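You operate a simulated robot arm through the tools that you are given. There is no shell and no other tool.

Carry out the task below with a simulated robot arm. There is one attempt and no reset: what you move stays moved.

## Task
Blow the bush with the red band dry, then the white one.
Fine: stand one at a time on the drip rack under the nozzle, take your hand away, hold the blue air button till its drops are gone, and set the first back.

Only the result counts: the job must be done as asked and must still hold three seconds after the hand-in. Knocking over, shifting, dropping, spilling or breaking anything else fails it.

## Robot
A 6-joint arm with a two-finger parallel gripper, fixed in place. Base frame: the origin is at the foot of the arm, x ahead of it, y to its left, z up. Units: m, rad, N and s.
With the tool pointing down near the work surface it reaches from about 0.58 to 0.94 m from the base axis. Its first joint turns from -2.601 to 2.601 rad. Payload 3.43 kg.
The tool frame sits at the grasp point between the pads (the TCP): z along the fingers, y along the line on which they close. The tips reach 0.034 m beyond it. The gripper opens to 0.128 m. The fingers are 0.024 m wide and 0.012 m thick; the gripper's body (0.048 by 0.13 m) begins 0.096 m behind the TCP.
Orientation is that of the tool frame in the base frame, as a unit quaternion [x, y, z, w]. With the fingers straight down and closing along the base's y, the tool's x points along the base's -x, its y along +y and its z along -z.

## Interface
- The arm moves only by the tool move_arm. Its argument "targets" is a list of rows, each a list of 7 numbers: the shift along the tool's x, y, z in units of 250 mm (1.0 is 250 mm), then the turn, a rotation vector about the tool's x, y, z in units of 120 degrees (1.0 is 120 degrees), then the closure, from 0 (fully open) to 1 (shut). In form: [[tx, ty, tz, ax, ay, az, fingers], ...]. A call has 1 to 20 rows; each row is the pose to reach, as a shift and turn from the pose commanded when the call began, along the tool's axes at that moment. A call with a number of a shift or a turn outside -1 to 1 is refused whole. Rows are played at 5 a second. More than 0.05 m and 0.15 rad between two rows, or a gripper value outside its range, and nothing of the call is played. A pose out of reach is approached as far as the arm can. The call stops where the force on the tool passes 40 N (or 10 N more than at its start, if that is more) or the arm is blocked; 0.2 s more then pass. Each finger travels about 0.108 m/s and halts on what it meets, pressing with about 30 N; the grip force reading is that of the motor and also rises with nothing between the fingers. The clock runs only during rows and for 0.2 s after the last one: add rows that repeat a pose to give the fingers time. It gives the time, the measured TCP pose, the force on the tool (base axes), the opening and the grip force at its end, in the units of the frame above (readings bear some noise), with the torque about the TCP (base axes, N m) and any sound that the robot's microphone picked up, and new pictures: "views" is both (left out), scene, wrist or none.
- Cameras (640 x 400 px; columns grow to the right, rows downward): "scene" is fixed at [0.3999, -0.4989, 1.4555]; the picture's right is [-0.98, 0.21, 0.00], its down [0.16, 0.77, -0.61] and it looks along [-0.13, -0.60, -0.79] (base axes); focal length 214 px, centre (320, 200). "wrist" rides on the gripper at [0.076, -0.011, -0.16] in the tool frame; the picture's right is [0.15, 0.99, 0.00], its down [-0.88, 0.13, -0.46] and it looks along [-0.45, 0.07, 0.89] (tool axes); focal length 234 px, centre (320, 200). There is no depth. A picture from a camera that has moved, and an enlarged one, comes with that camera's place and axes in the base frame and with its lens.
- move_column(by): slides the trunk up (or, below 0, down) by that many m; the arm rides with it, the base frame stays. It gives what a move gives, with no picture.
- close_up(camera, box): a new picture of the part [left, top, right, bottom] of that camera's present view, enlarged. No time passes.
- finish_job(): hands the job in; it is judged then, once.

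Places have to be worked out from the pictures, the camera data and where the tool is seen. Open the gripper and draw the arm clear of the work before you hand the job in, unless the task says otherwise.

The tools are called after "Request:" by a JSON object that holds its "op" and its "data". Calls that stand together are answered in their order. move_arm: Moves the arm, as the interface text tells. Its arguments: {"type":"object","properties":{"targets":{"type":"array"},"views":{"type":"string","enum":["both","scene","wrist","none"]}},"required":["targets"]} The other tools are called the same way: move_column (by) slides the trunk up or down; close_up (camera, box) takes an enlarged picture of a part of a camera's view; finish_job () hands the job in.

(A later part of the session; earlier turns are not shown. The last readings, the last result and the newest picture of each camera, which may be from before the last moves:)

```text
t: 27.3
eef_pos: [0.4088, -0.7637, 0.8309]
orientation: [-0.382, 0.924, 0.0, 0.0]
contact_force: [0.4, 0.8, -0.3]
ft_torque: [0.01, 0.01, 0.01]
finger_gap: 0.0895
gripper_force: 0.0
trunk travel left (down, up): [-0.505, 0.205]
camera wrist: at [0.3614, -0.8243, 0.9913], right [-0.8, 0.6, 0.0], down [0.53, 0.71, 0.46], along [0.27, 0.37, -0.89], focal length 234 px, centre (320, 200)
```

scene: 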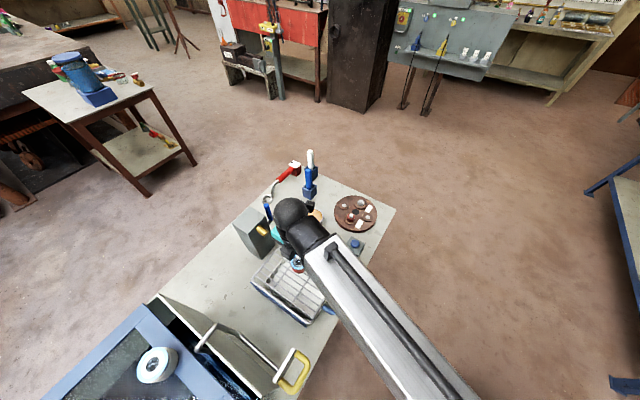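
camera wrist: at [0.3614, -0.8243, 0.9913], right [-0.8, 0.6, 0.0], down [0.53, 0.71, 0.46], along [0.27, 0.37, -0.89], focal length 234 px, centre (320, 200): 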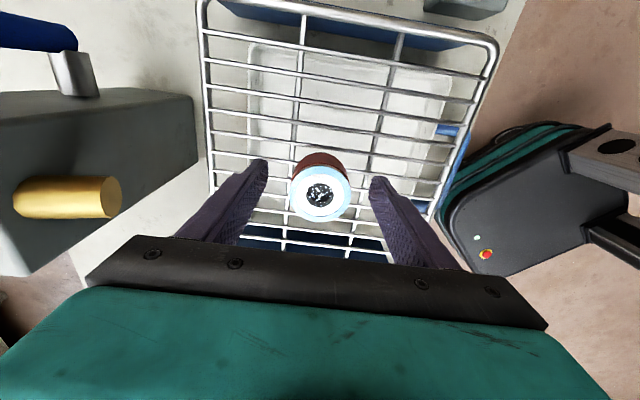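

The red bush stands free on the rack. I'll rise straight up, then move above the blue button near (0.20, -0.81) and close the empty fingers to use as a pusher.

Request:
{"op": "move_arm", "data": {"targets": [[0, 0, -0.08, 0, 0, 0, 0.3], [0, 0, -0.24, 0, 0, 0, 0.3], [0, 0, -0.4, 0, 0, 0, 0.3], [0, 0, -0.48, 0, 0, 0, 0.3], [0.14, 0.09, -0.48, 0, 0, 0, 0.3], [0.28, 0.18, -0.48, 0, 0, 0, 0.4], [0.42, 0.27, -0.48, 0, 0, 0, 0.6], [0.56, 0.36, -0.48, 0, 0, 0, 0.8], [0.68, 0.43, -0.48, 0, 0, 0, 1.0], [0.717, 0.448, -0.48, 0, 0, 0, 1.0], [0.717, 0.448, -0.48, 0, 0, 0, 1.0]], "views": "both"}}

```text
t: 29.7
eef_pos: [0.2021, -0.8105, 0.9534]
orientation: [-0.381, 0.925, 0.0, 0.001]
contact_force: [1.2, -0.6, 1.0]
ft_torque: [0.02, 0.03, 0.02]
finger_gap: 0.0
gripper_force: 30.2
trunk travel left (down, up): [-0.505, 0.205]
camera wrist: at [0.1552, -0.8714, 1.112], right [-0.8, 0.6, 0.0], down [0.53, 0.71, 0.46], along [0.27, 0.37, -0.89], focal length 234 px, centre (320, 200)
```

scene: 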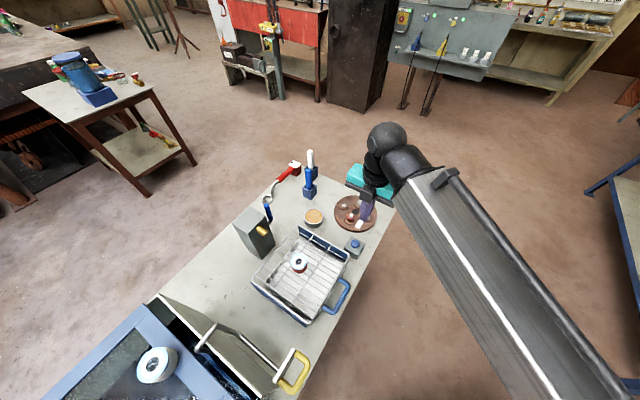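
wrist: 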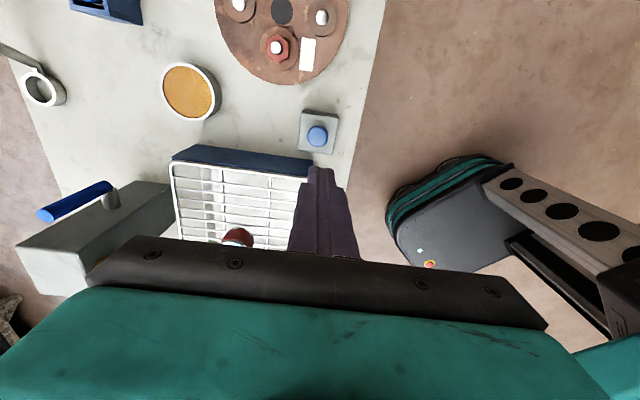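

The button is directly under the closed fingertips at (0.203, -0.811), and the bush shows on the rack in the scene view. I'll descend to about 2 cm above the button.

Request:
{"op": "move_arm", "data": {"targets": [[0, 0, 0.14, 0, 0, 0, 1], [0, 0, 0.28, 0, 0, 0, 1], [0, 0, 0.42, 0, 0, 0, 1], [0, 0, 0.53, 0, 0, 0, 1], [0, 0, 0.57, 0, 0, 0, 1], [0, 0, 0.57, 0, 0, 0, 1]], "views": "both"}}

Request:
{"op": "close_up", "data": {"camera": "scene", "box": [260, 190, 400, 300]}}

Request:
{"op": "close_up", "data": {"camera": "wrist", "box": [220, 80, 440, 260]}}

```text
t: 31.1
eef_pos: [0.2044, -0.8112, 0.8097]
orientation: [-0.381, 0.924, 0.0, 0.0]
contact_force: [-0.6, -0.9, 0.6]
ft_torque: [0.01, -0.01, 0.01]
finger_gap: 0.0001
gripper_force: 29.9
trunk travel left (down, up): [-0.505, 0.205]
camera wrist: at [0.1565, -0.8709, 0.9683], right [-0.8, 0.6, 0.0], down [0.53, 0.71, 0.46], along [0.27, 0.36, -0.89], focal length 234 px, centre (320, 200)
```

scene: 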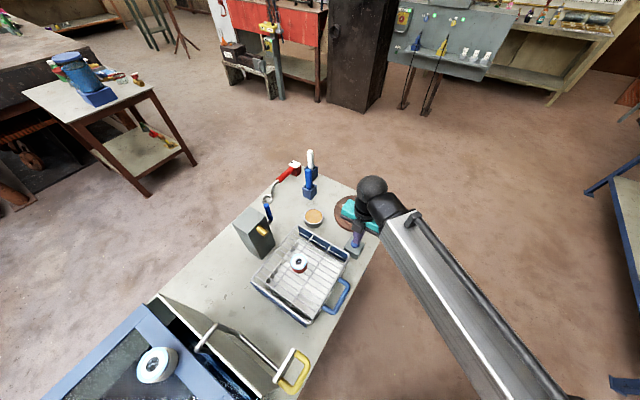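
wrist: 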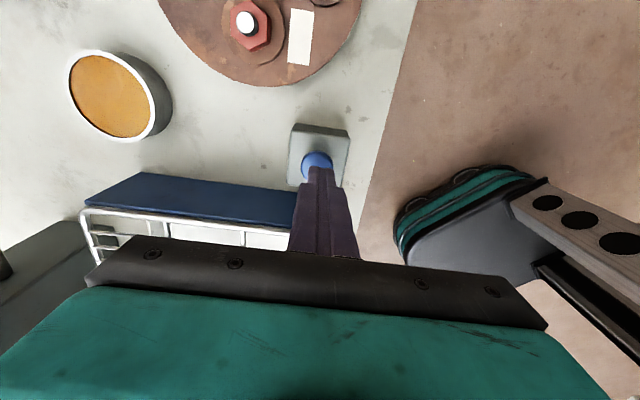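

```text
3.64 times, centred on (330, 245) of scene
camera zoom: at [0.3999, -0.4989, 1.4555], right [-0.98, 0.21, 0.0], down [0.16, 0.77, -0.61], along [-0.13, -0.6, -0.79], focal length 780 px, centre (284, 36)
```

zoom: 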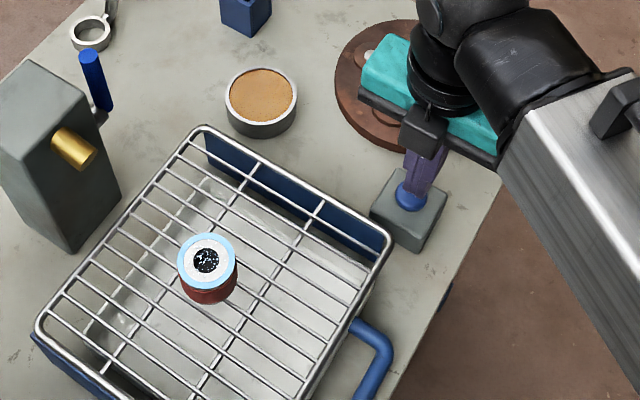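

```text
2.22 times, centred on (330, 170) of wrist
camera zoom: at [0.1565, -0.8709, 0.9683], right [-0.8, 0.6, 0.0], down [0.53, 0.71, 0.46], along [0.27, 0.36, -0.89], focal length 520 px, centre (298, 267)
```

zoom: 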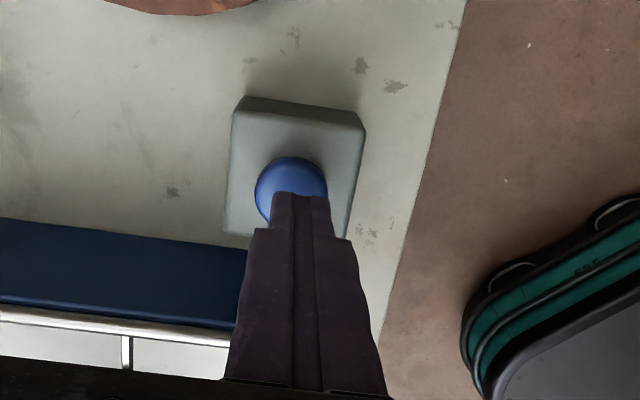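

The fingertips line up with the button within about 2 mm. First a close-up of the bush's drops as a baseline, and then I'll start pressing.

Request:
{"op": "close_up", "data": {"camera": "scene", "box": [284, 246, 316, 272]}}

Request:
{"op": "move_arm", "data": {"targets": [[0, 0, 0.03, 0, 0, 0, 1], [0, 0, 0.06, 0, 0, 0, 1], [0, 0, 0.075, 0, 0, 0, 1], [0, 0, 0.075, 0, 0, 0, 1]], "views": "none"}}

```text
15.38 times, centred on (300, 259) of scene
camera zoom: at [0.3999, -0.4989, 1.4555], right [-0.98, 0.21, 0.0], down [0.16, 0.77, -0.61], along [-0.13, -0.6, -0.79], focal length 3300 px, centre (628, -708)
```

zoom: 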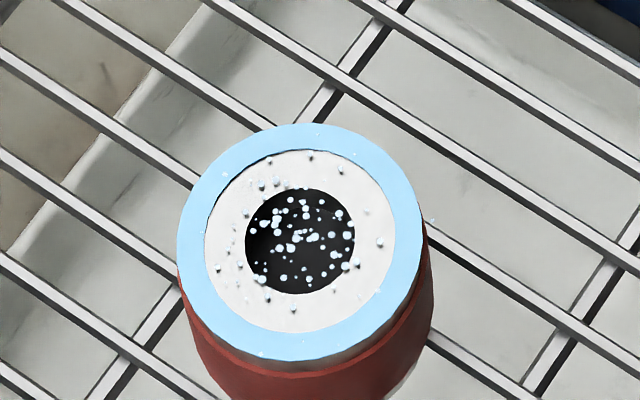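

```text
t: 32.1
eef_pos: [0.2034, -0.8097, 0.7903]
orientation: [-0.381, 0.925, 0.0, 0.0]
contact_force: [-1.4, 1.4, 1.3]
ft_torque: [0.02, 0.01, 0.01]
finger_gap: 0.0001
gripper_force: 30.2
trunk travel left (down, up): [-0.505, 0.205]
```

The close-up shows the drops clearly, a good baseline. There's no contact yet with tips at about z 0.756, so I'll press on a few mm at a time.

Request:
{"op": "move_arm", "data": {"targets": [[0, 0, 0.008, 0, 0, 0, 1], [0, 0, 0.016, 0, 0, 0, 1], [0, 0, 0.016, 0, 0, 0, 1]], "views": "none"}}

```text
t: 32.9
eef_pos: [0.2038, -0.8104, 0.786]
orientation: [-0.381, 0.924, -0.001, 0.0]
contact_force: [0.0, 0.6, 4.2]
ft_torque: [-0.02, 0.01, 0.02]
finger_gap: 0.0001
gripper_force: 29.4
trunk travel left (down, up): [-0.505, 0.205]
heard: click
```

I heard a click at about 4 N, so the button seems to have engaged. I'll hold here for a second and check the sound and the drops.

Request:
{"op": "move_arm", "data": {"targets": [[0, 0, 0.002, 0, 0, 0, 1], [0, 0, 0.002, 0, 0, 0, 1], [0, 0, 0.002, 0, 0, 0, 1], [0, 0, 0.002, 0, 0, 0, 1], [0, 0, 0.002, 0, 0, 0, 1]], "views": "none"}}

Request:
{"op": "close_up", "data": {"camera": "scene", "box": [284, 246, 316, 272]}}

```text
t: 34.1
eef_pos: [0.204, -0.8101, 0.7861]
orientation: [-0.381, 0.925, -0.001, 0.001]
contact_force: [2.5, -1.4, 8.7]
ft_torque: [-0.07, -0.13, 0.01]
finger_gap: 0.0
gripper_force: 29.9
trunk travel left (down, up): [-0.505, 0.205]
```

```text
15.38 times, centred on (300, 259) of scene
camera zoom: at [0.3999, -0.4989, 1.4555], right [-0.98, 0.21, 0.0], down [0.16, 0.77, -0.61], along [-0.13, -0.6, -0.79], focal length 3300 px, centre (628, -708)
```

zoom: 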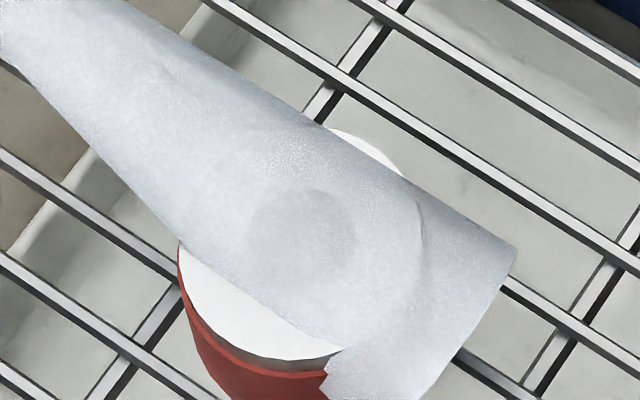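

The air jet is on and hits the bush squarely. I'll keep holding the button for another 4 s.

Request:
{"op": "move_arm", "data": {"targets": [[0, 0, 0, 0, 0, 0, 1], [0, 0, 0, 0, 0, 0, 1], [0, 0, 0, 0, 0, 0, 1], [0, 0, 0, 0, 0, 0, 1], [0, 0, 0, 0, 0, 0, 1], [0, 0, 0, 0, 0, 0, 1], [0, 0, 0, 0, 0, 0, 1], [0, 0, 0, 0, 0, 0, 1], [0, 0, 0, 0, 0, 0, 1], [0, 0, 0, 0, 0, 0, 1], [0, 0, 0, 0, 0, 0, 1], [0, 0, 0, 0, 0, 0, 1], [0, 0, 0, 0, 0, 0, 1], [0, 0, 0, 0, 0, 0, 1], [0, 0, 0, 0, 0, 0, 1], [0, 0, 0, 0, 0, 0, 1], [0, 0, 0, 0, 0, 0, 1], [0, 0, 0, 0, 0, 0, 1], [0, 0, 0, 0, 0, 0, 1], [0, 0, 0, 0, 0, 0, 1]], "views": "scene"}}

Request:
{"op": "close_up", "data": {"camera": "scene", "box": [284, 246, 316, 272]}}

Request:
{"op": "close_up", "data": {"camera": "scene", "box": [230, 200, 380, 300]}}

```text
t: 38.3
eef_pos: [0.2037, -0.8103, 0.7861]
orientation: [-0.38, 0.925, -0.001, 0.0]
contact_force: [1.3, -0.8, 8.6]
ft_torque: [0.02, -0.07, -0.01]
finger_gap: 0.0
gripper_force: 29.4
trunk travel left (down, up): [-0.505, 0.205]
```

scene: 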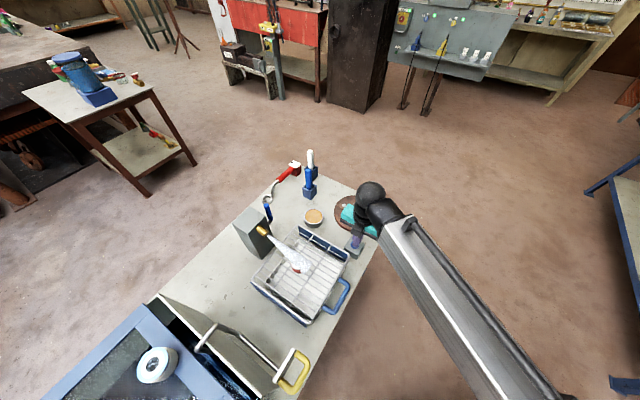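

```text
15.38 times, centred on (300, 259) of scene
camera zoom: at [0.3999, -0.4989, 1.4555], right [-0.98, 0.21, 0.0], down [0.16, 0.77, -0.61], along [-0.13, -0.6, -0.79], focal length 3300 px, centre (628, -708)
```

zoom: 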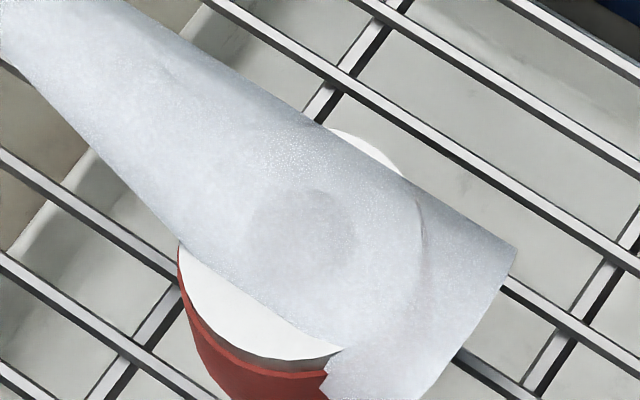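

```text
4.00 times, centred on (305, 250) of scene
camera zoom: at [0.3999, -0.4989, 1.4555], right [-0.98, 0.21, 0.0], down [0.16, 0.77, -0.61], along [-0.13, -0.6, -0.79], focal length 858 px, centre (380, 0)
```

zoom: 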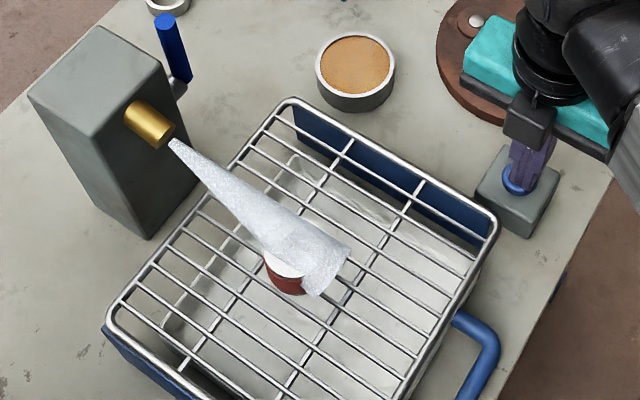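

The jet has played on the bush for about 6 s and the wet sheen on its visible rim is gone. I'll lift off the button and inspect the bush.

Request:
{"op": "move_arm", "data": {"targets": [[0, 0, -0.03, 0, 0, 0, 1], [0, 0, -0.1, 0, 0, 0, 1], [0, 0, -0.18, 0, 0, 0, 1]], "views": "none"}}

Request:
{"op": "close_up", "data": {"camera": "scene", "box": [284, 246, 316, 272]}}

Request:
{"op": "close_up", "data": {"camera": "scene", "box": [230, 200, 380, 300]}}

```text
t: 39.1
eef_pos: [0.2031, -0.8094, 0.8309]
orientation: [-0.382, 0.924, 0.0, 0.0]
contact_force: [-1.1, -0.6, -0.6]
ft_torque: [-0.03, 0.04, 0.01]
finger_gap: 0.0
gripper_force: 30.3
trunk travel left (down, up): [-0.505, 0.205]
```

```text
15.38 times, centred on (300, 259) of scene
camera zoom: at [0.3999, -0.4989, 1.4555], right [-0.98, 0.21, 0.0], down [0.16, 0.77, -0.61], along [-0.13, -0.6, -0.79], focal length 3300 px, centre (628, -708)
```

zoom: 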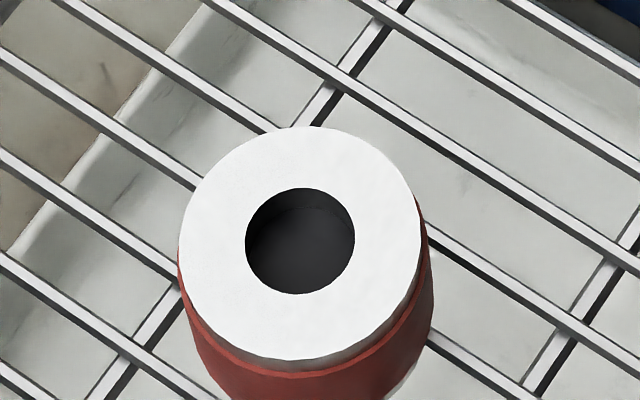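

```text
4.00 times, centred on (305, 250) of scene
camera zoom: at [0.3999, -0.4989, 1.4555], right [-0.98, 0.21, 0.0], down [0.16, 0.77, -0.61], along [-0.13, -0.6, -0.79], focal length 858 px, centre (380, 0)
```

zoom: 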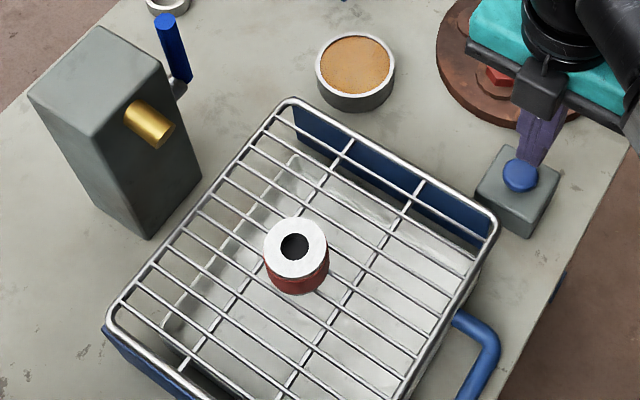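

The red bush is completely dry and hasn't moved. I'll rise, retrace to above it with the fingers opened to 9 cm, and check alignment.

Request:
{"op": "move_arm", "data": {"targets": [[0, 0, -0.16, 0, 0, 0, 1], [0, 0, -0.32, 0, 0, 0, 0.9], [0, 0, -0.483, 0, 0, 0, 0.6], [-0.15, -0.094, -0.483, 0, 0, 0, 0.3], [-0.3, -0.188, -0.483, 0, 0, 0, 0.3], [-0.45, -0.281, -0.483, 0, 0, 0, 0.3], [-0.6, -0.375, -0.483, 0, 0, 0, 0.3], [-0.69, -0.431, -0.483, 0, 0, 0, 0.3], [-0.717, -0.448, -0.483, 0, 0, 0, 0.3], [-0.717, -0.448, -0.32, 0, 0, 0, 0.3], [-0.717, -0.448, -0.25, 0, 0, 0, 0.3], [-0.717, -0.448, -0.25, 0, 0, 0, 0.3]], "views": "wrist"}}

```text
t: 41.7
eef_pos: [0.4068, -0.7647, 0.8926]
orientation: [-0.382, 0.924, -0.001, 0.0]
contact_force: [0.3, 0.5, 0.8]
ft_torque: [-0.02, 0.03, 0.0]
finger_gap: 0.0895
gripper_force: 0.1
trunk travel left (down, up): [-0.505, 0.205]
camera wrist: at [0.3606, -0.8251, 1.0514], right [-0.8, 0.6, 0.0], down [0.53, 0.71, 0.46], along [0.27, 0.36, -0.89], focal length 234 px, centre (320, 200)
```

wrist: 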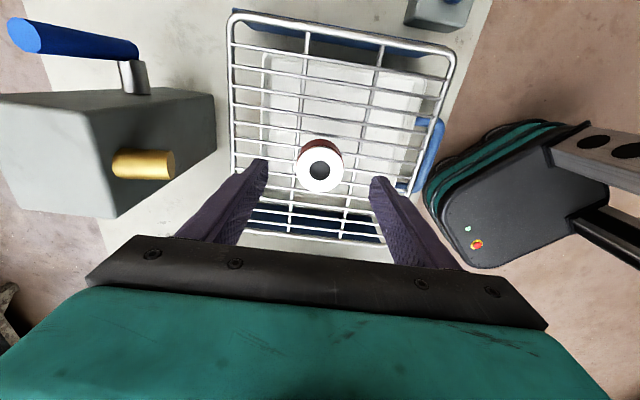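

The bush is centred between the open fingers. I'll descend to the release height and grip.

Request:
{"op": "move_arm", "data": {"targets": [[0, 0, 0.1, 0, 0, 0, 0.3], [0, 0, 0.2, 0, 0, 0, 0.3], [0, 0, 0.247, 0, 0, 0, 0.3], [0, 0, 0.247, 0, 0, 0, 0.3], [0, 0, 0.247, 0, 0, 0, 0.5], [0, 0, 0.247, 0, 0, 0, 0.65], [0, 0, 0.247, 0, 0, 0, 0.75], [0, 0, 0.247, 0, 0, 0, 0.75], [0, 0, 0.247, 0, 0, 0, 0.75]], "views": "wrist"}}

```text
t: 43.7
eef_pos: [0.4092, -0.7634, 0.8312]
orientation: [-0.38, 0.925, 0.0, 0.0]
contact_force: [0.9, -0.1, 0.5]
ft_torque: [0.02, 0.03, 0.0]
finger_gap: 0.0479
gripper_force: 30.3
trunk travel left (down, up): [-0.505, 0.205]
camera wrist: at [0.3621, -0.8248, 0.9912], right [-0.8, 0.6, 0.0], down [0.53, 0.71, 0.46], along [0.27, 0.37, -0.89], focal length 234 px, centre (320, 200)
```

wrist: 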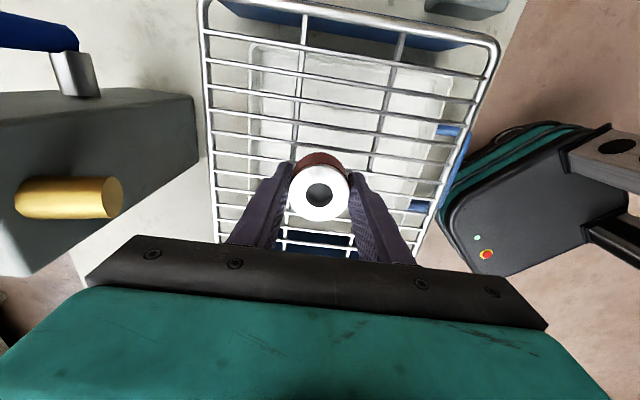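

The red bush is gripped again at gap 0.048. I'll lift it and carry it back toward its place on the tray.

Request:
{"op": "move_arm", "data": {"targets": [[0, 0, -0.06, 0, 0, 0, 0.75], [0, 0, -0.2, 0, 0, 0, 0.75], [0, 0, -0.38, 0, 0, 0, 0.75], [0, 0, -0.56, 0, 0, 0, 0.75], [0, 0, -0.74, 0, 0, 0, 0.75], [0, 0, -0.9, 0, 0, 0, 0.75], [-0.06, 0.012, -1.0, 0, 0, 0, 0.75], [-0.2, 0.041, -1.0, 0, 0, 0, 0.75], [-0.37, 0.076, -1.0, 0, 0, 0, 0.75], [-0.54, 0.111, -1.0, 0, 0, 0, 0.75], [-0.68, 0.14, -1.0, 0, 0, 0, 0.75], [-0.68, 0.14, -1.0, 0, 0, 0, 0.75]], "views": "wrist"}}

```text
t: 46.3
eef_pos: [0.5064, -0.6176, 1.0809]
orientation: [-0.381, 0.925, 0.001, 0.0]
contact_force: [0.7, 0.4, -1.9]
ft_torque: [-0.01, 0.0, 0.02]
finger_gap: 0.0478
gripper_force: 29.9
trunk travel left (down, up): [-0.505, 0.205]
camera wrist: at [0.4585, -0.6778, 1.2405], right [-0.8, 0.6, 0.0], down [0.53, 0.71, 0.46], along [0.27, 0.36, -0.89], focal length 234 px, centre (320, 200)
```

wrist: 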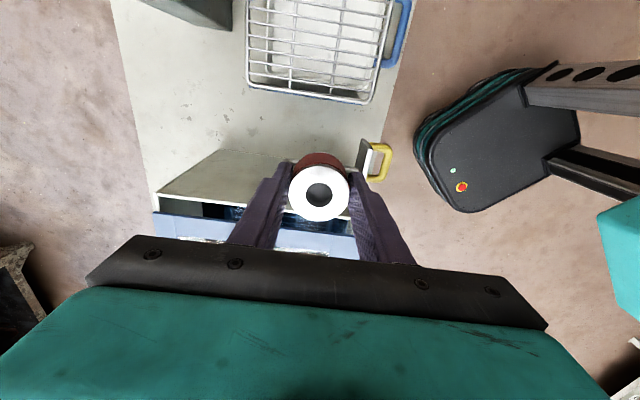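

Now I'll carry it over its original spot and descend to about 1 cm above its original height.

Request:
{"op": "move_arm", "data": {"targets": [[-0.17, 0.035, 0, 0, 0, 0, 0.75], [-0.34, 0.07, 0, 0, 0, 0, 0.75], [-0.51, 0.105, 0, 0, 0, 0, 0.75], [-0.64, 0.133, 0, 0, 0, 0, 0.75], [-0.7, 0.145, 0, 0, 0, 0, 0.75], [-0.7, 0.145, 0.1, 0, 0, 0, 0.75], [-0.7, 0.145, 0.2, 0, 0, 0, 0.75], [-0.7, 0.145, 0.28, 0, 0, 0, 0.75], [-0.7, 0.145, 0.31, 0, 0, 0, 0.75], [-0.7, 0.145, 0.31, 0, 0, 0, 0.75]], "views": "both"}}

```text
t: 48.5
eef_pos: [0.6044, -0.4695, 1.0057]
orientation: [-0.381, 0.924, 0.0, 0.0]
contact_force: [0.5, 0.2, -2.1]
ft_torque: [0.01, 0.04, 0.0]
finger_gap: 0.0481
gripper_force: 29.8
trunk travel left (down, up): [-0.505, 0.205]
camera wrist: at [0.5569, -0.5309, 1.1644], right [-0.8, 0.6, 0.0], down [0.53, 0.71, 0.46], along [0.27, 0.37, -0.89], focal length 234 px, centre (320, 200)
```

scene: 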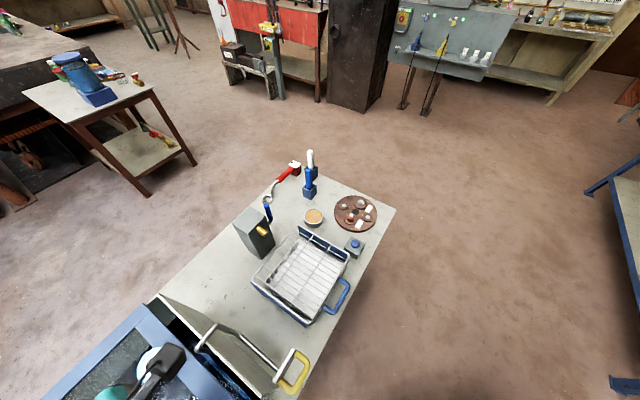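
wrist: 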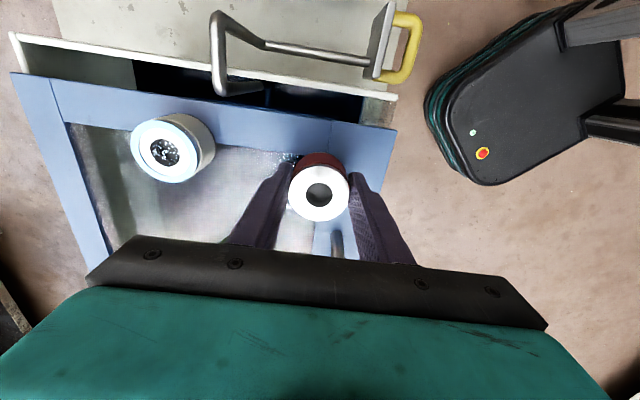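

It's hovering over its old place with about 1.1 cm to go. I'll descend in small steps and watch for contact.

Request:
{"op": "move_arm", "data": {"targets": [[0, 0, 0.015, 0, 0, 0, 0.75], [0, 0, 0.03, 0, 0, 0, 0.75], [0, 0, 0.03, 0, 0, 0, 0.75]], "views": "none"}}

```text
t: 49.3
eef_pos: [0.6027, -0.4688, 0.998]
orientation: [-0.381, 0.925, 0.0, 0.001]
contact_force: [-0.5, 0.3, -2.7]
ft_torque: [0.02, 0.0, -0.02]
finger_gap: 0.048
gripper_force: 29.8
trunk travel left (down, up): [-0.505, 0.205]
```

No contact at z≈0.9976, so I'll go 2.5 mm further.

Request:
{"op": "move_arm", "data": {"targets": [[0, 0, 0.006, 0, 0, 0, 0.75], [0, 0, 0.01, 0, 0, 0, 0.75], [0, 0, 0.01, 0, 0, 0, 0.75]], "views": "none"}}

```text
t: 50.1
eef_pos: [0.6035, -0.4693, 0.9943]
orientation: [-0.382, 0.924, 0.0, 0.0]
contact_force: [0.8, 0.1, -3.5]
ft_torque: [-0.03, 0.01, 0.02]
finger_gap: 0.048
gripper_force: 30.4
trunk travel left (down, up): [-0.505, 0.205]
```

Still free. I'll step down another 1.5 mm.

Request:
{"op": "move_arm", "data": {"targets": [[0, 0, 0.003, 0, 0, 0, 0.75], [0, 0, 0.006, 0, 0, 0, 0.75], [0, 0, 0.006, 0, 0, 0, 0.75]], "views": "none"}}

```text
t: 50.9
eef_pos: [0.6039, -0.4693, 0.9952]
orientation: [-0.381, 0.925, 0.0, 0.001]
contact_force: [2.9, -0.9, 8.5]
ft_torque: [0.14, 0.04, 0.03]
finger_gap: 0.048
gripper_force: 30.2
trunk travel left (down, up): [-0.505, 0.205]
```

Contact at about 8.5 N means the bush rests on the tray. I'll open the fingers and check.

Request:
{"op": "move_arm", "data": {"targets": [[0, 0, -0.001, 0, 0, 0, 0.6], [0, 0, -0.001, 0, 0, 0, 0.5], [0, 0, -0.001, 0, 0, 0, 0.4], [0, 0, -0.001, 0, 0, 0, 0.25], [0, 0, -0.001, 0, 0, 0, 0.25]], "views": "wrist"}}

```text
t: 52.1
eef_pos: [0.6042, -0.4696, 0.9928]
orientation: [-0.381, 0.925, 0.0, 0.0]
contact_force: [-0.7, -0.8, 0.5]
ft_torque: [-0.01, -0.05, 0.05]
finger_gap: 0.0958
gripper_force: 0.0
trunk travel left (down, up): [-0.505, 0.205]
camera wrist: at [0.5563, -0.5303, 1.1523], right [-0.8, 0.6, 0.0], down [0.53, 0.71, 0.46], along [0.27, 0.37, -0.89], focal length 234 px, centre (320, 200)
```

wrist: 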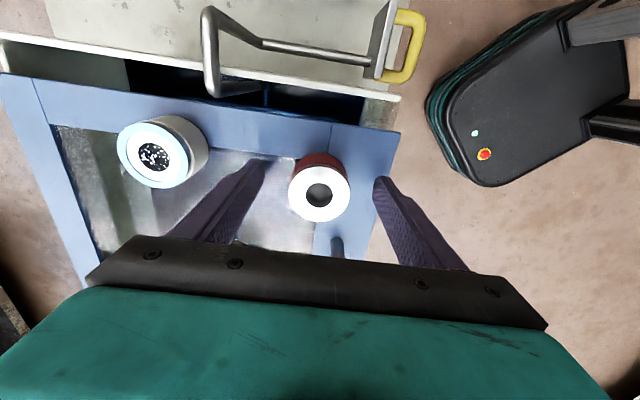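

The red bush is back in place, standing free. I'll rise and move over the white bush near (0.683, -0.5615).

Request:
{"op": "move_arm", "data": {"targets": [[0, 0, -0.06, 0, 0, 0, 0.25], [0, 0, -0.2, 0, 0, 0, 0.25], [0, 0, -0.35, 0, 0, 0, 0.25], [0.012, -0.16, -0.35, 0, 0, 0, 0.25], [0.024, -0.32, -0.35, 0, 0, 0, 0.25], [0.033, -0.45, -0.35, 0, 0, 0, 0.25], [0.0355, -0.4837, -0.35, 0, 0, 0, 0.25], [0.0355, -0.4837, -0.35, 0, 0, 0, 0.25]], "views": "both"}}

Request:
{"op": "close_up", "data": {"camera": "wrist", "box": [220, 60, 440, 240]}}

Request:
{"op": "close_up", "data": {"camera": "scene", "box": [40, 280, 330, 400]}}

```text
t: 53.9
eef_pos: [0.6813, -0.5622, 1.0828]
orientation: [-0.381, 0.925, -0.001, 0.0]
contact_force: [-0.4, 0.0, -0.6]
ft_torque: [0.01, -0.03, -0.01]
finger_gap: 0.0959
gripper_force: 0.2
trunk travel left (down, up): [-0.505, 0.205]
camera wrist: at [0.6339, -0.6228, 1.2412], right [-0.8, 0.6, 0.0], down [0.53, 0.71, 0.46], along [0.27, 0.37, -0.89], focal length 234 px, centre (320, 200)
```

scene: 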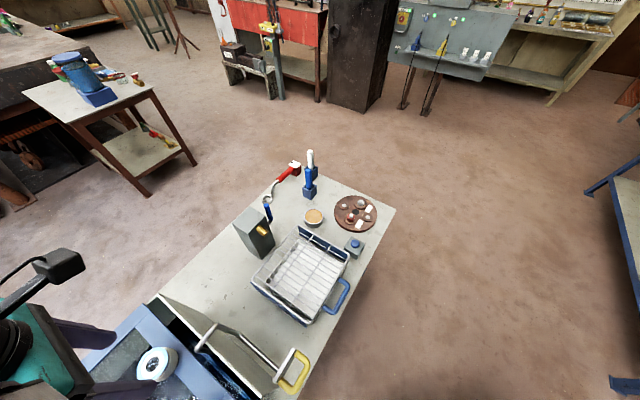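
wrist: 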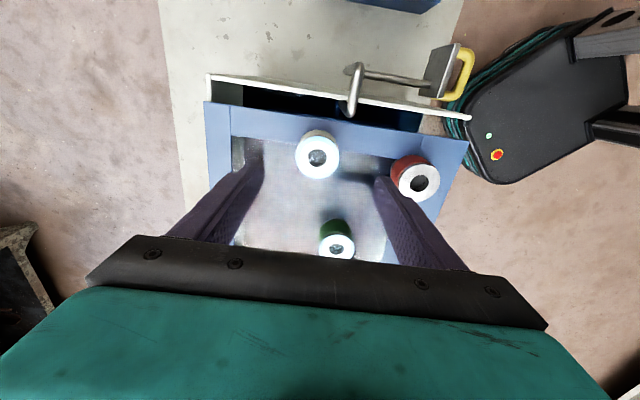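

```text
2.22 times, centred on (330, 150) of wrist
camera zoom: at [0.6339, -0.6228, 1.2412], right [-0.8, 0.6, 0.0], down [0.53, 0.71, 0.46], along [0.27, 0.37, -0.89], focal length 520 px, centre (298, 311)
```

zoom: 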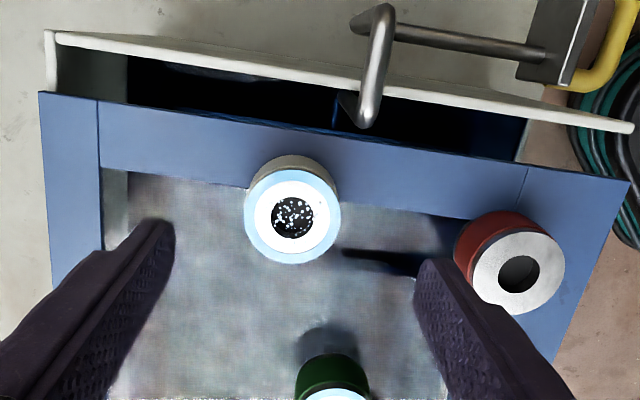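

```text
2.21 times, centred on (185, 340) of scene
camera zoom: at [0.3999, -0.4989, 1.4555], right [-0.98, 0.21, 0.0], down [0.16, 0.77, -0.61], along [-0.13, -0.6, -0.79], focal length 473 px, centre (618, -109)
```

zoom: 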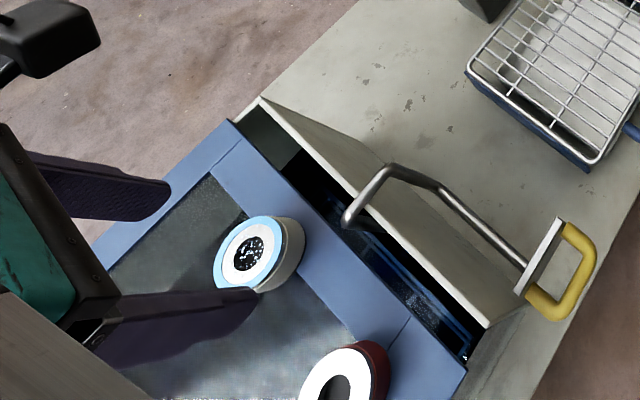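

The white bush is centred under the gripper at (0.682, -0.562), and the right finger clears the red bush by about 3.5 cm. I'll descend to z≈0.994.

Request:
{"op": "move_arm", "data": {"targets": [[0, 0, 0.1, 0, 0, 0, 0.25], [0, 0, 0.2, 0, 0, 0, 0.25], [0, 0, 0.28, 0, 0, 0, 0.25], [0, 0, 0.32, 0, 0, 0, 0.25], [0, 0, 0.35, 0, 0, 0, 0.25], [0, 0, 0.35, 0, 0, 0, 0.25]], "views": "wrist"}}

```text
t: 55.3
eef_pos: [0.6821, -0.5619, 0.994]
orientation: [-0.381, 0.925, 0.0, 0.0]
contact_force: [-0.7, -0.3, -0.3]
ft_torque: [-0.01, -0.01, 0.02]
finger_gap: 0.0961
gripper_force: 0.1
trunk travel left (down, up): [-0.505, 0.205]
camera wrist: at [0.6346, -0.6221, 1.1526], right [-0.8, 0.6, 0.0], down [0.53, 0.71, 0.46], along [0.27, 0.37, -0.89], focal length 234 px, centre (320, 200)
```

wrist: 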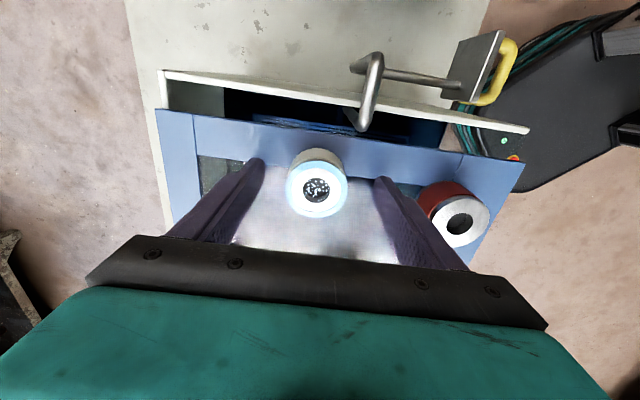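

The white bush sits centrally between the fingers with no contact. I'll close the grip.

Request:
{"op": "move_arm", "data": {"targets": [[0, 0, 0, 0, 0, 0, 0.4], [0, 0, 0, 0, 0, 0, 0.55], [0, 0, 0, 0, 0, 0, 0.7], [0, 0, 0, 0, 0, 0, 0.75], [0, 0, 0, 0, 0, 0, 0.75]], "views": "wrist"}}

```text
t: 56.5
eef_pos: [0.6819, -0.5611, 0.993]
orientation: [-0.381, 0.925, -0.001, 0.0]
contact_force: [-0.4, -0.5, -0.1]
ft_torque: [0.01, -0.06, 0.01]
finger_gap: 0.0485
gripper_force: 30.1
trunk travel left (down, up): [-0.505, 0.205]
camera wrist: at [0.6346, -0.622, 1.1528], right [-0.8, 0.6, 0.0], down [0.53, 0.71, 0.46], along [0.27, 0.37, -0.89], focal length 234 px, centre (320, 200)
```

wrist: 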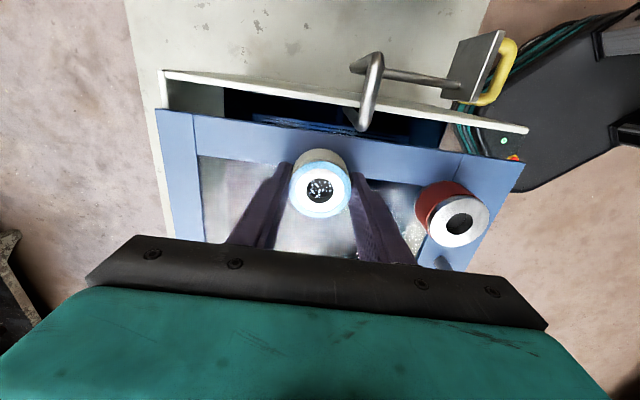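

White is gripped at gap 0.0485. I'll lift it and carry it toward the same rack spot.

Request:
{"op": "move_arm", "data": {"targets": [[0, 0, -0.06, 0, 0, 0, 0.75], [0, 0, -0.16, 0, 0, 0, 0.75], [0, 0, -0.28, 0, 0, 0, 0.75], [0, 0, -0.36, 0, 0, 0, 0.75], [0.14, 0.021, -0.36, 0, 0, 0, 0.75], [0.3, 0.045, -0.36, 0, 0, 0, 0.75], [0.46, 0.069, -0.36, 0, 0, 0, 0.75], [0.6, 0.09, -0.36, 0, 0, 0, 0.75], [0.67, 0.1, -0.36, 0, 0, 0, 0.75], [0.67, 0.1, -0.36, 0, 0, 0, 0.75]], "views": "wrist"}}

```text
t: 58.7
eef_pos: [0.5449, -0.661, 1.0814]
orientation: [-0.382, 0.924, 0.0, -0.001]
contact_force: [-0.6, 0.6, -3.7]
ft_torque: [0.05, -0.02, 0.01]
finger_gap: 0.0482
gripper_force: 30.3
trunk travel left (down, up): [-0.505, 0.205]
camera wrist: at [0.4979, -0.7222, 1.2413], right [-0.8, 0.6, 0.0], down [0.53, 0.71, 0.46], along [0.27, 0.37, -0.89], focal length 234 px, centre (320, 200)
```

wrist: 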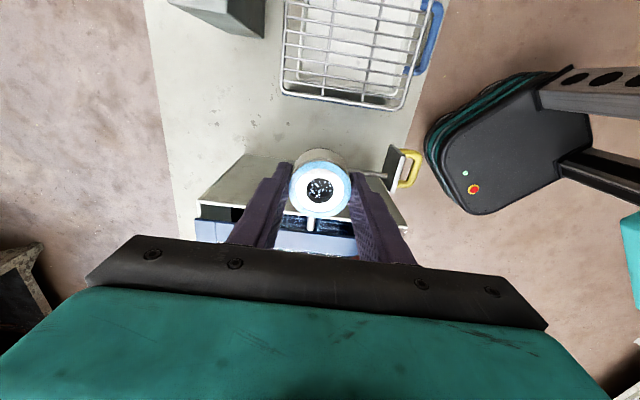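

Now I'll go to the rack spot and descend to about 1.2 cm above the expected contact height.

Request:
{"op": "move_arm", "data": {"targets": [[0.17, 0.025, 0, 0, 0, 0, 0.75], [0.34, 0.05, 0, 0, 0, 0, 0.75], [0.51, 0.075, 0, 0, 0, 0, 0.75], [0.64, 0.094, 0, 0, 0, 0, 0.75], [0.6745, 0.0987, 0.04, 0, 0, 0, 0.75], [0.6745, 0.0987, 0.2, 0, 0, 0, 0.75], [0.6745, 0.0987, 0.36, 0, 0, 0, 0.75], [0.6745, 0.0987, 0.52, 0, 0, 0, 0.75], [0.6745, 0.0987, 0.68, 0, 0, 0, 0.75], [0.6745, 0.0987, 0.82, 0, 0, 0, 0.75], [0.6745, 0.0987, 0.92, 0, 0, 0, 0.75], [0.6745, 0.0987, 0.96, 0, 0, 0, 0.75], [0.6745, 0.0987, 0.96, 0, 0, 0, 0.75]], "views": "both"}}

```text
t: 61.5
eef_pos: [0.4082, -0.764, 0.8428]
orientation: [-0.381, 0.924, 0.0, 0.0]
contact_force: [0.4, -0.3, -2.5]
ft_torque: [0.01, -0.01, 0.01]
finger_gap: 0.0481
gripper_force: 29.8
trunk travel left (down, up): [-0.505, 0.205]
camera wrist: at [0.3618, -0.825, 1.0025], right [-0.8, 0.6, 0.0], down [0.53, 0.71, 0.46], along [0.27, 0.37, -0.89], focal length 234 px, centre (320, 200)
```

scene: 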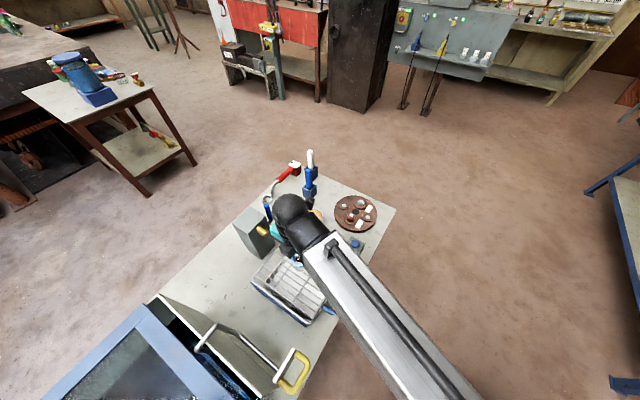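
wrist: 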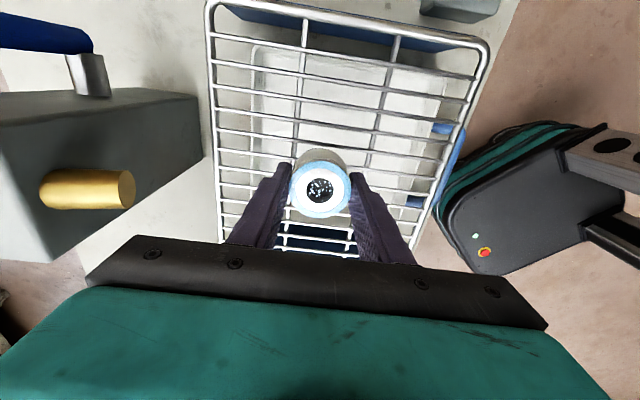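

The white bush is over the same rack spot at z≈0.843. I'll descend 8 mm in small steps.

Request:
{"op": "move_arm", "data": {"targets": [[0, 0, 0.012, 0, 0, 0, 0.75], [0, 0, 0.024, 0, 0, 0, 0.75], [0, 0, 0.034, 0, 0, 0, 0.75], [0, 0, 0.034, 0, 0, 0, 0.75]], "views": "none"}}

```text
t: 62.5
eef_pos: [0.4102, -0.7644, 0.8349]
orientation: [-0.381, 0.925, 0.0, 0.0]
contact_force: [-0.4, 0.6, -2.7]
ft_torque: [0.05, 0.01, -0.01]
finger_gap: 0.0482
gripper_force: 29.5
trunk travel left (down, up): [-0.505, 0.205]
```

It's still hanging free at z≈0.835. I'll go down 2 mm more.

Request:
{"op": "move_arm", "data": {"targets": [[0, 0, 0.004, 0, 0, 0, 0.75], [0, 0, 0.008, 0, 0, 0, 0.75], [0, 0, 0.008, 0, 0, 0, 0.75]], "views": "none"}}

```text
t: 63.3
eef_pos: [0.4077, -0.7643, 0.8314]
orientation: [-0.381, 0.925, 0.0, 0.001]
contact_force: [-0.6, 0.3, -2.5]
ft_torque: [0.01, -0.01, -0.01]
finger_gap: 0.0481
gripper_force: 29.7
trunk travel left (down, up): [-0.505, 0.205]
```

There's no contact yet. I'll step down another 1.5 mm.

Request:
{"op": "move_arm", "data": {"targets": [[0, 0, 0.003, 0, 0, 0, 0.75], [0, 0, 0.006, 0, 0, 0, 0.75], [0, 0, 0.006, 0, 0, 0, 0.75]], "views": "none"}}

```text
t: 64.1
eef_pos: [0.4082, -0.7646, 0.8317]
orientation: [-0.381, 0.925, -0.001, 0.001]
contact_force: [0.4, -1.5, -0.1]
ft_torque: [0.03, 0.01, -0.03]
finger_gap: 0.0484
gripper_force: 30.1
trunk travel left (down, up): [-0.505, 0.205]
```

The weight reading has gone to zero, so the bush is touching the rack. I'll go 0.5 mm further for a firm seat, then open.

Request:
{"op": "move_arm", "data": {"targets": [[0, 0, 0.002, 0, 0, 0, 0.75], [0, 0, 0.002, 0, 0, 0, 0.75]], "views": "none"}}

```text
t: 64.7
eef_pos: [0.4086, -0.7635, 0.8323]
orientation: [-0.381, 0.925, -0.002, 0.0]
contact_force: [0.1, -3.9, 6.1]
ft_torque: [0.01, 0.06, 0.03]
finger_gap: 0.0483
gripper_force: 30.3
trunk travel left (down, up): [-0.505, 0.205]
```

It's seated with about 6 N of contact. I'll open the fingers and rise clear.

Request:
{"op": "move_arm", "data": {"targets": [[0, 0, 0, 0, 0, 0, 0.6], [0, 0, 0, 0, 0, 0, 0.5], [0, 0, 0, 0, 0, 0, 0.4], [0, 0, 0, 0, 0, 0, 0.3], [0, 0, 0, 0, 0, 0, 0.3], [0, 0, -0.06, 0, 0, 0, 0.3], [0, 0, -0.2, 0, 0, 0, 0.3], [0, 0, -0.36, 0, 0, 0, 0.3], [0, 0, -0.48, 0, 0, 0, 0.3], [0, 0, -0.48, 0, 0, 0, 0.3]], "views": "wrist"}}

```text
t: 66.9
eef_pos: [0.4101, -0.7611, 0.9507]
orientation: [-0.381, 0.924, 0.001, 0.001]
contact_force: [-0.7, -0.1, 0.1]
ft_torque: [-0.01, -0.06, 0.0]
finger_gap: 0.0897
gripper_force: 0.0
trunk travel left (down, up): [-0.505, 0.205]
camera wrist: at [0.3622, -0.8216, 1.1098], right [-0.8, 0.6, 0.0], down [0.53, 0.71, 0.46], along [0.27, 0.37, -0.89], focal length 234 px, centre (320, 200)
```

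wrist: 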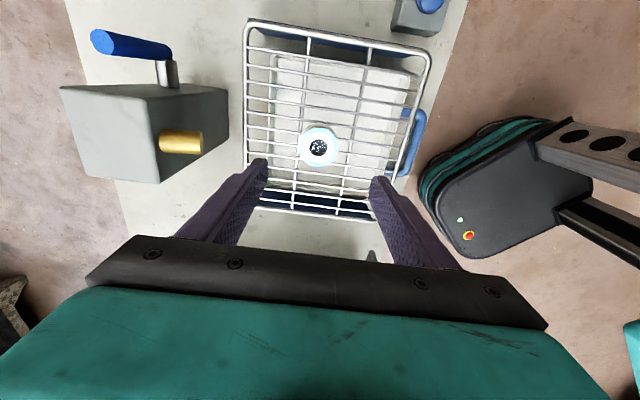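

The white bush stands on the rack. I'll go back to the button by the same offsets, close the fingers and descend to just above it.

Request:
{"op": "move_arm", "data": {"targets": [[0.14, 0.09, 0, 0, 0, 0, 0.3], [0.28, 0.18, 0, 0, 0, 0, 0.4], [0.42, 0.27, 0, 0, 0, 0, 0.6], [0.56, 0.36, 0, 0, 0, 0, 0.8], [0.68, 0.43, 0, 0, 0, 0, 1.0], [0.717, 0.448, 0, 0, 0, 0, 1.0], [0.717, 0.448, 0.14, 0, 0, 0, 1.0], [0.717, 0.448, 0.28, 0, 0, 0, 1.0], [0.717, 0.448, 0.42, 0, 0, 0, 1.0], [0.717, 0.448, 0.54, 0, 0, 0, 1.0], [0.717, 0.448, 0.61, 0, 0, 0, 1.0], [0.717, 0.448, 0.61, 0, 0, 0, 1.0]], "views": "both"}}

Request:
{"op": "close_up", "data": {"camera": "scene", "box": [284, 246, 316, 272]}}

Request:
{"op": "close_up", "data": {"camera": "wrist", "box": [220, 80, 440, 260]}}

```text
t: 69.5
eef_pos: [0.2037, -0.8119, 0.7974]
orientation: [-0.381, 0.925, 0.001, 0.0]
contact_force: [0.0, 0.2, -0.8]
ft_torque: [-0.01, -0.02, 0.0]
finger_gap: 0.0
gripper_force: 29.4
trunk travel left (down, up): [-0.505, 0.205]
camera wrist: at [0.1561, -0.8723, 0.9572], right [-0.8, 0.6, 0.0], down [0.53, 0.71, 0.46], along [0.27, 0.37, -0.89], focal length 234 px, centre (320, 200)
```

scene: 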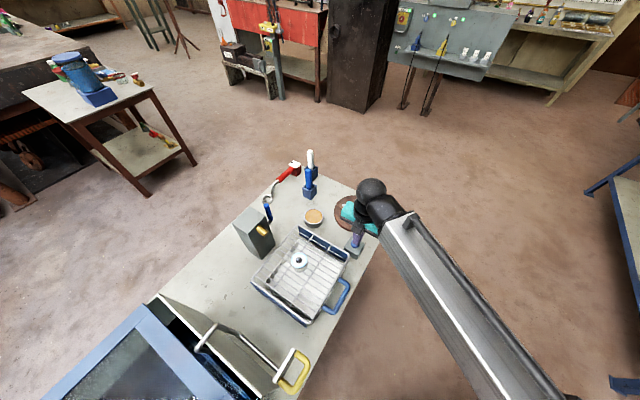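
wrist: 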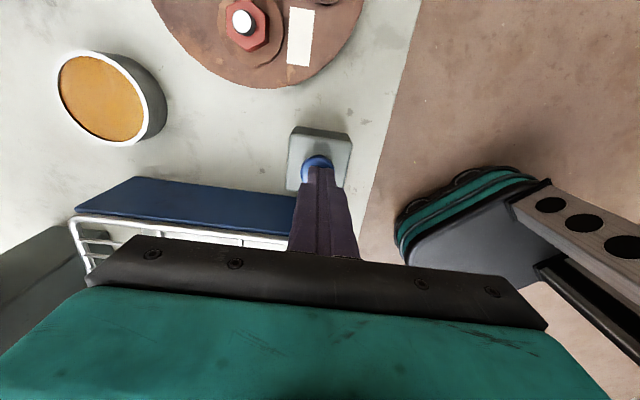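

```text
15.38 times, centred on (300, 259) of scene
camera zoom: at [0.3999, -0.4989, 1.4555], right [-0.98, 0.21, 0.0], down [0.16, 0.77, -0.61], along [-0.13, -0.6, -0.79], focal length 3300 px, centre (628, -708)
```

zoom: 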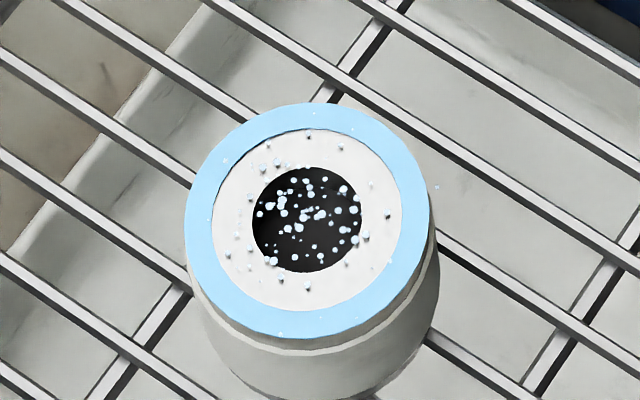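

```text
2.22 times, centred on (330, 170) of wrist
camera zoom: at [0.1561, -0.8723, 0.9572], right [-0.8, 0.6, 0.0], down [0.53, 0.71, 0.46], along [0.27, 0.37, -0.89], focal length 520 px, centre (298, 267)
```

zoom: 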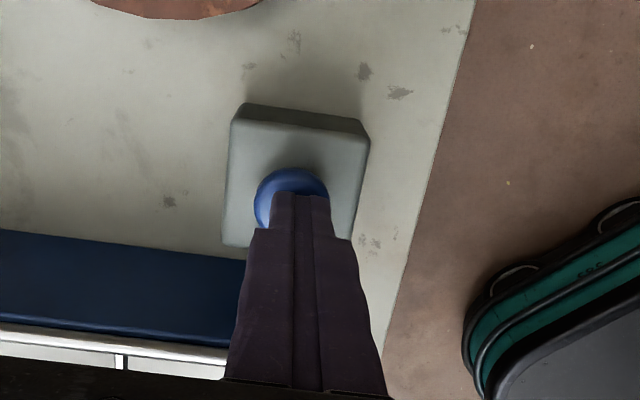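

The drops are visible on the white bush and the fingertips are just above the button. I'll press about 12 mm down, as before, and hold.

Request:
{"op": "move_arm", "data": {"targets": [[0, 0, 0.02, 0, 0, 0, 1], [0, 0, 0.036, 0, 0, 0, 1], [0, 0, 0.045, 0, 0, 0, 1], [0, 0, 0.049, 0, 0, 0, 1], [0, 0, 0.049, 0, 0, 0, 1], [0, 0, 0.049, 0, 0, 0, 1]], "views": "none"}}

Request:
{"op": "close_up", "data": {"camera": "scene", "box": [230, 200, 380, 300]}}

```text
t: 70.9
eef_pos: [0.2038, -0.811, 0.7869]
orientation: [-0.381, 0.925, 0.0, 0.0]
contact_force: [3.0, -1.8, 9.0]
ft_torque: [-0.02, -0.07, -0.01]
finger_gap: 0.0002
gripper_force: 30.0
trunk travel left (down, up): [-0.505, 0.205]
heard: click
```

```text
4.00 times, centred on (305, 250) of scene
camera zoom: at [0.3999, -0.4989, 1.4555], right [-0.98, 0.21, 0.0], down [0.16, 0.77, -0.61], along [-0.13, -0.6, -0.79], focal length 858 px, centre (380, 0)
```

zoom: 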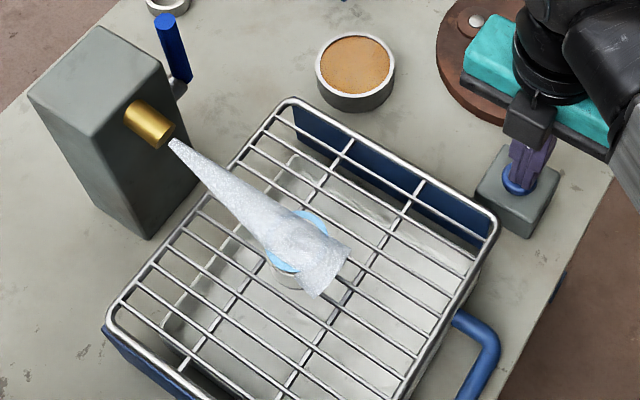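

The button clicked and the jet is on, with the wet rim still visible. I'll hold for 4 more seconds.

Request:
{"op": "move_arm", "data": {"targets": [[0, 0, 0, 0, 0, 0, 1], [0, 0, 0, 0, 0, 0, 1], [0, 0, 0, 0, 0, 0, 1], [0, 0, 0, 0, 0, 0, 1], [0, 0, 0, 0, 0, 0, 1], [0, 0, 0, 0, 0, 0, 1], [0, 0, 0, 0, 0, 0, 1], [0, 0, 0, 0, 0, 0, 1], [0, 0, 0, 0, 0, 0, 1], [0, 0, 0, 0, 0, 0, 1], [0, 0, 0, 0, 0, 0, 1], [0, 0, 0, 0, 0, 0, 1], [0, 0, 0, 0, 0, 0, 1], [0, 0, 0, 0, 0, 0, 1], [0, 0, 0, 0, 0, 0, 1], [0, 0, 0, 0, 0, 0, 1], [0, 0, 0, 0, 0, 0, 1], [0, 0, 0, 0, 0, 0, 1], [0, 0, 0, 0, 0, 0, 1], [0, 0, 0, 0, 0, 0, 1]], "views": "none"}}

Request:
{"op": "close_up", "data": {"camera": "scene", "box": [284, 246, 316, 272]}}

```text
t: 75.1
eef_pos: [0.2021, -0.8109, 0.7859]
orientation: [-0.381, 0.925, -0.001, 0.0]
contact_force: [1.8, -2.6, 12.5]
ft_torque: [-0.08, -0.06, 0.0]
finger_gap: 0.0
gripper_force: 30.1
trunk travel left (down, up): [-0.505, 0.205]
```

```text
15.38 times, centred on (300, 259) of scene
camera zoom: at [0.3999, -0.4989, 1.4555], right [-0.98, 0.21, 0.0], down [0.16, 0.77, -0.61], along [-0.13, -0.6, -0.79], focal length 3300 px, centre (628, -708)
```

zoom: 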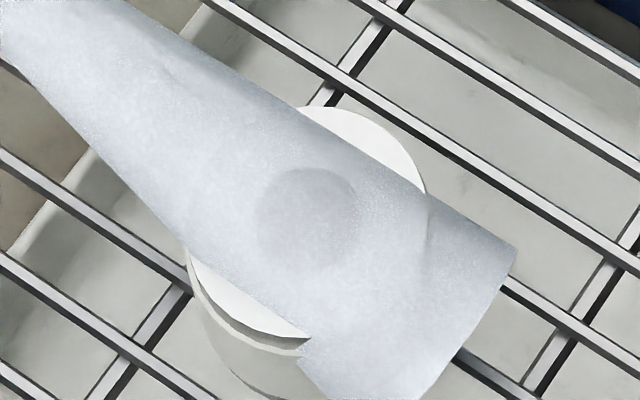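

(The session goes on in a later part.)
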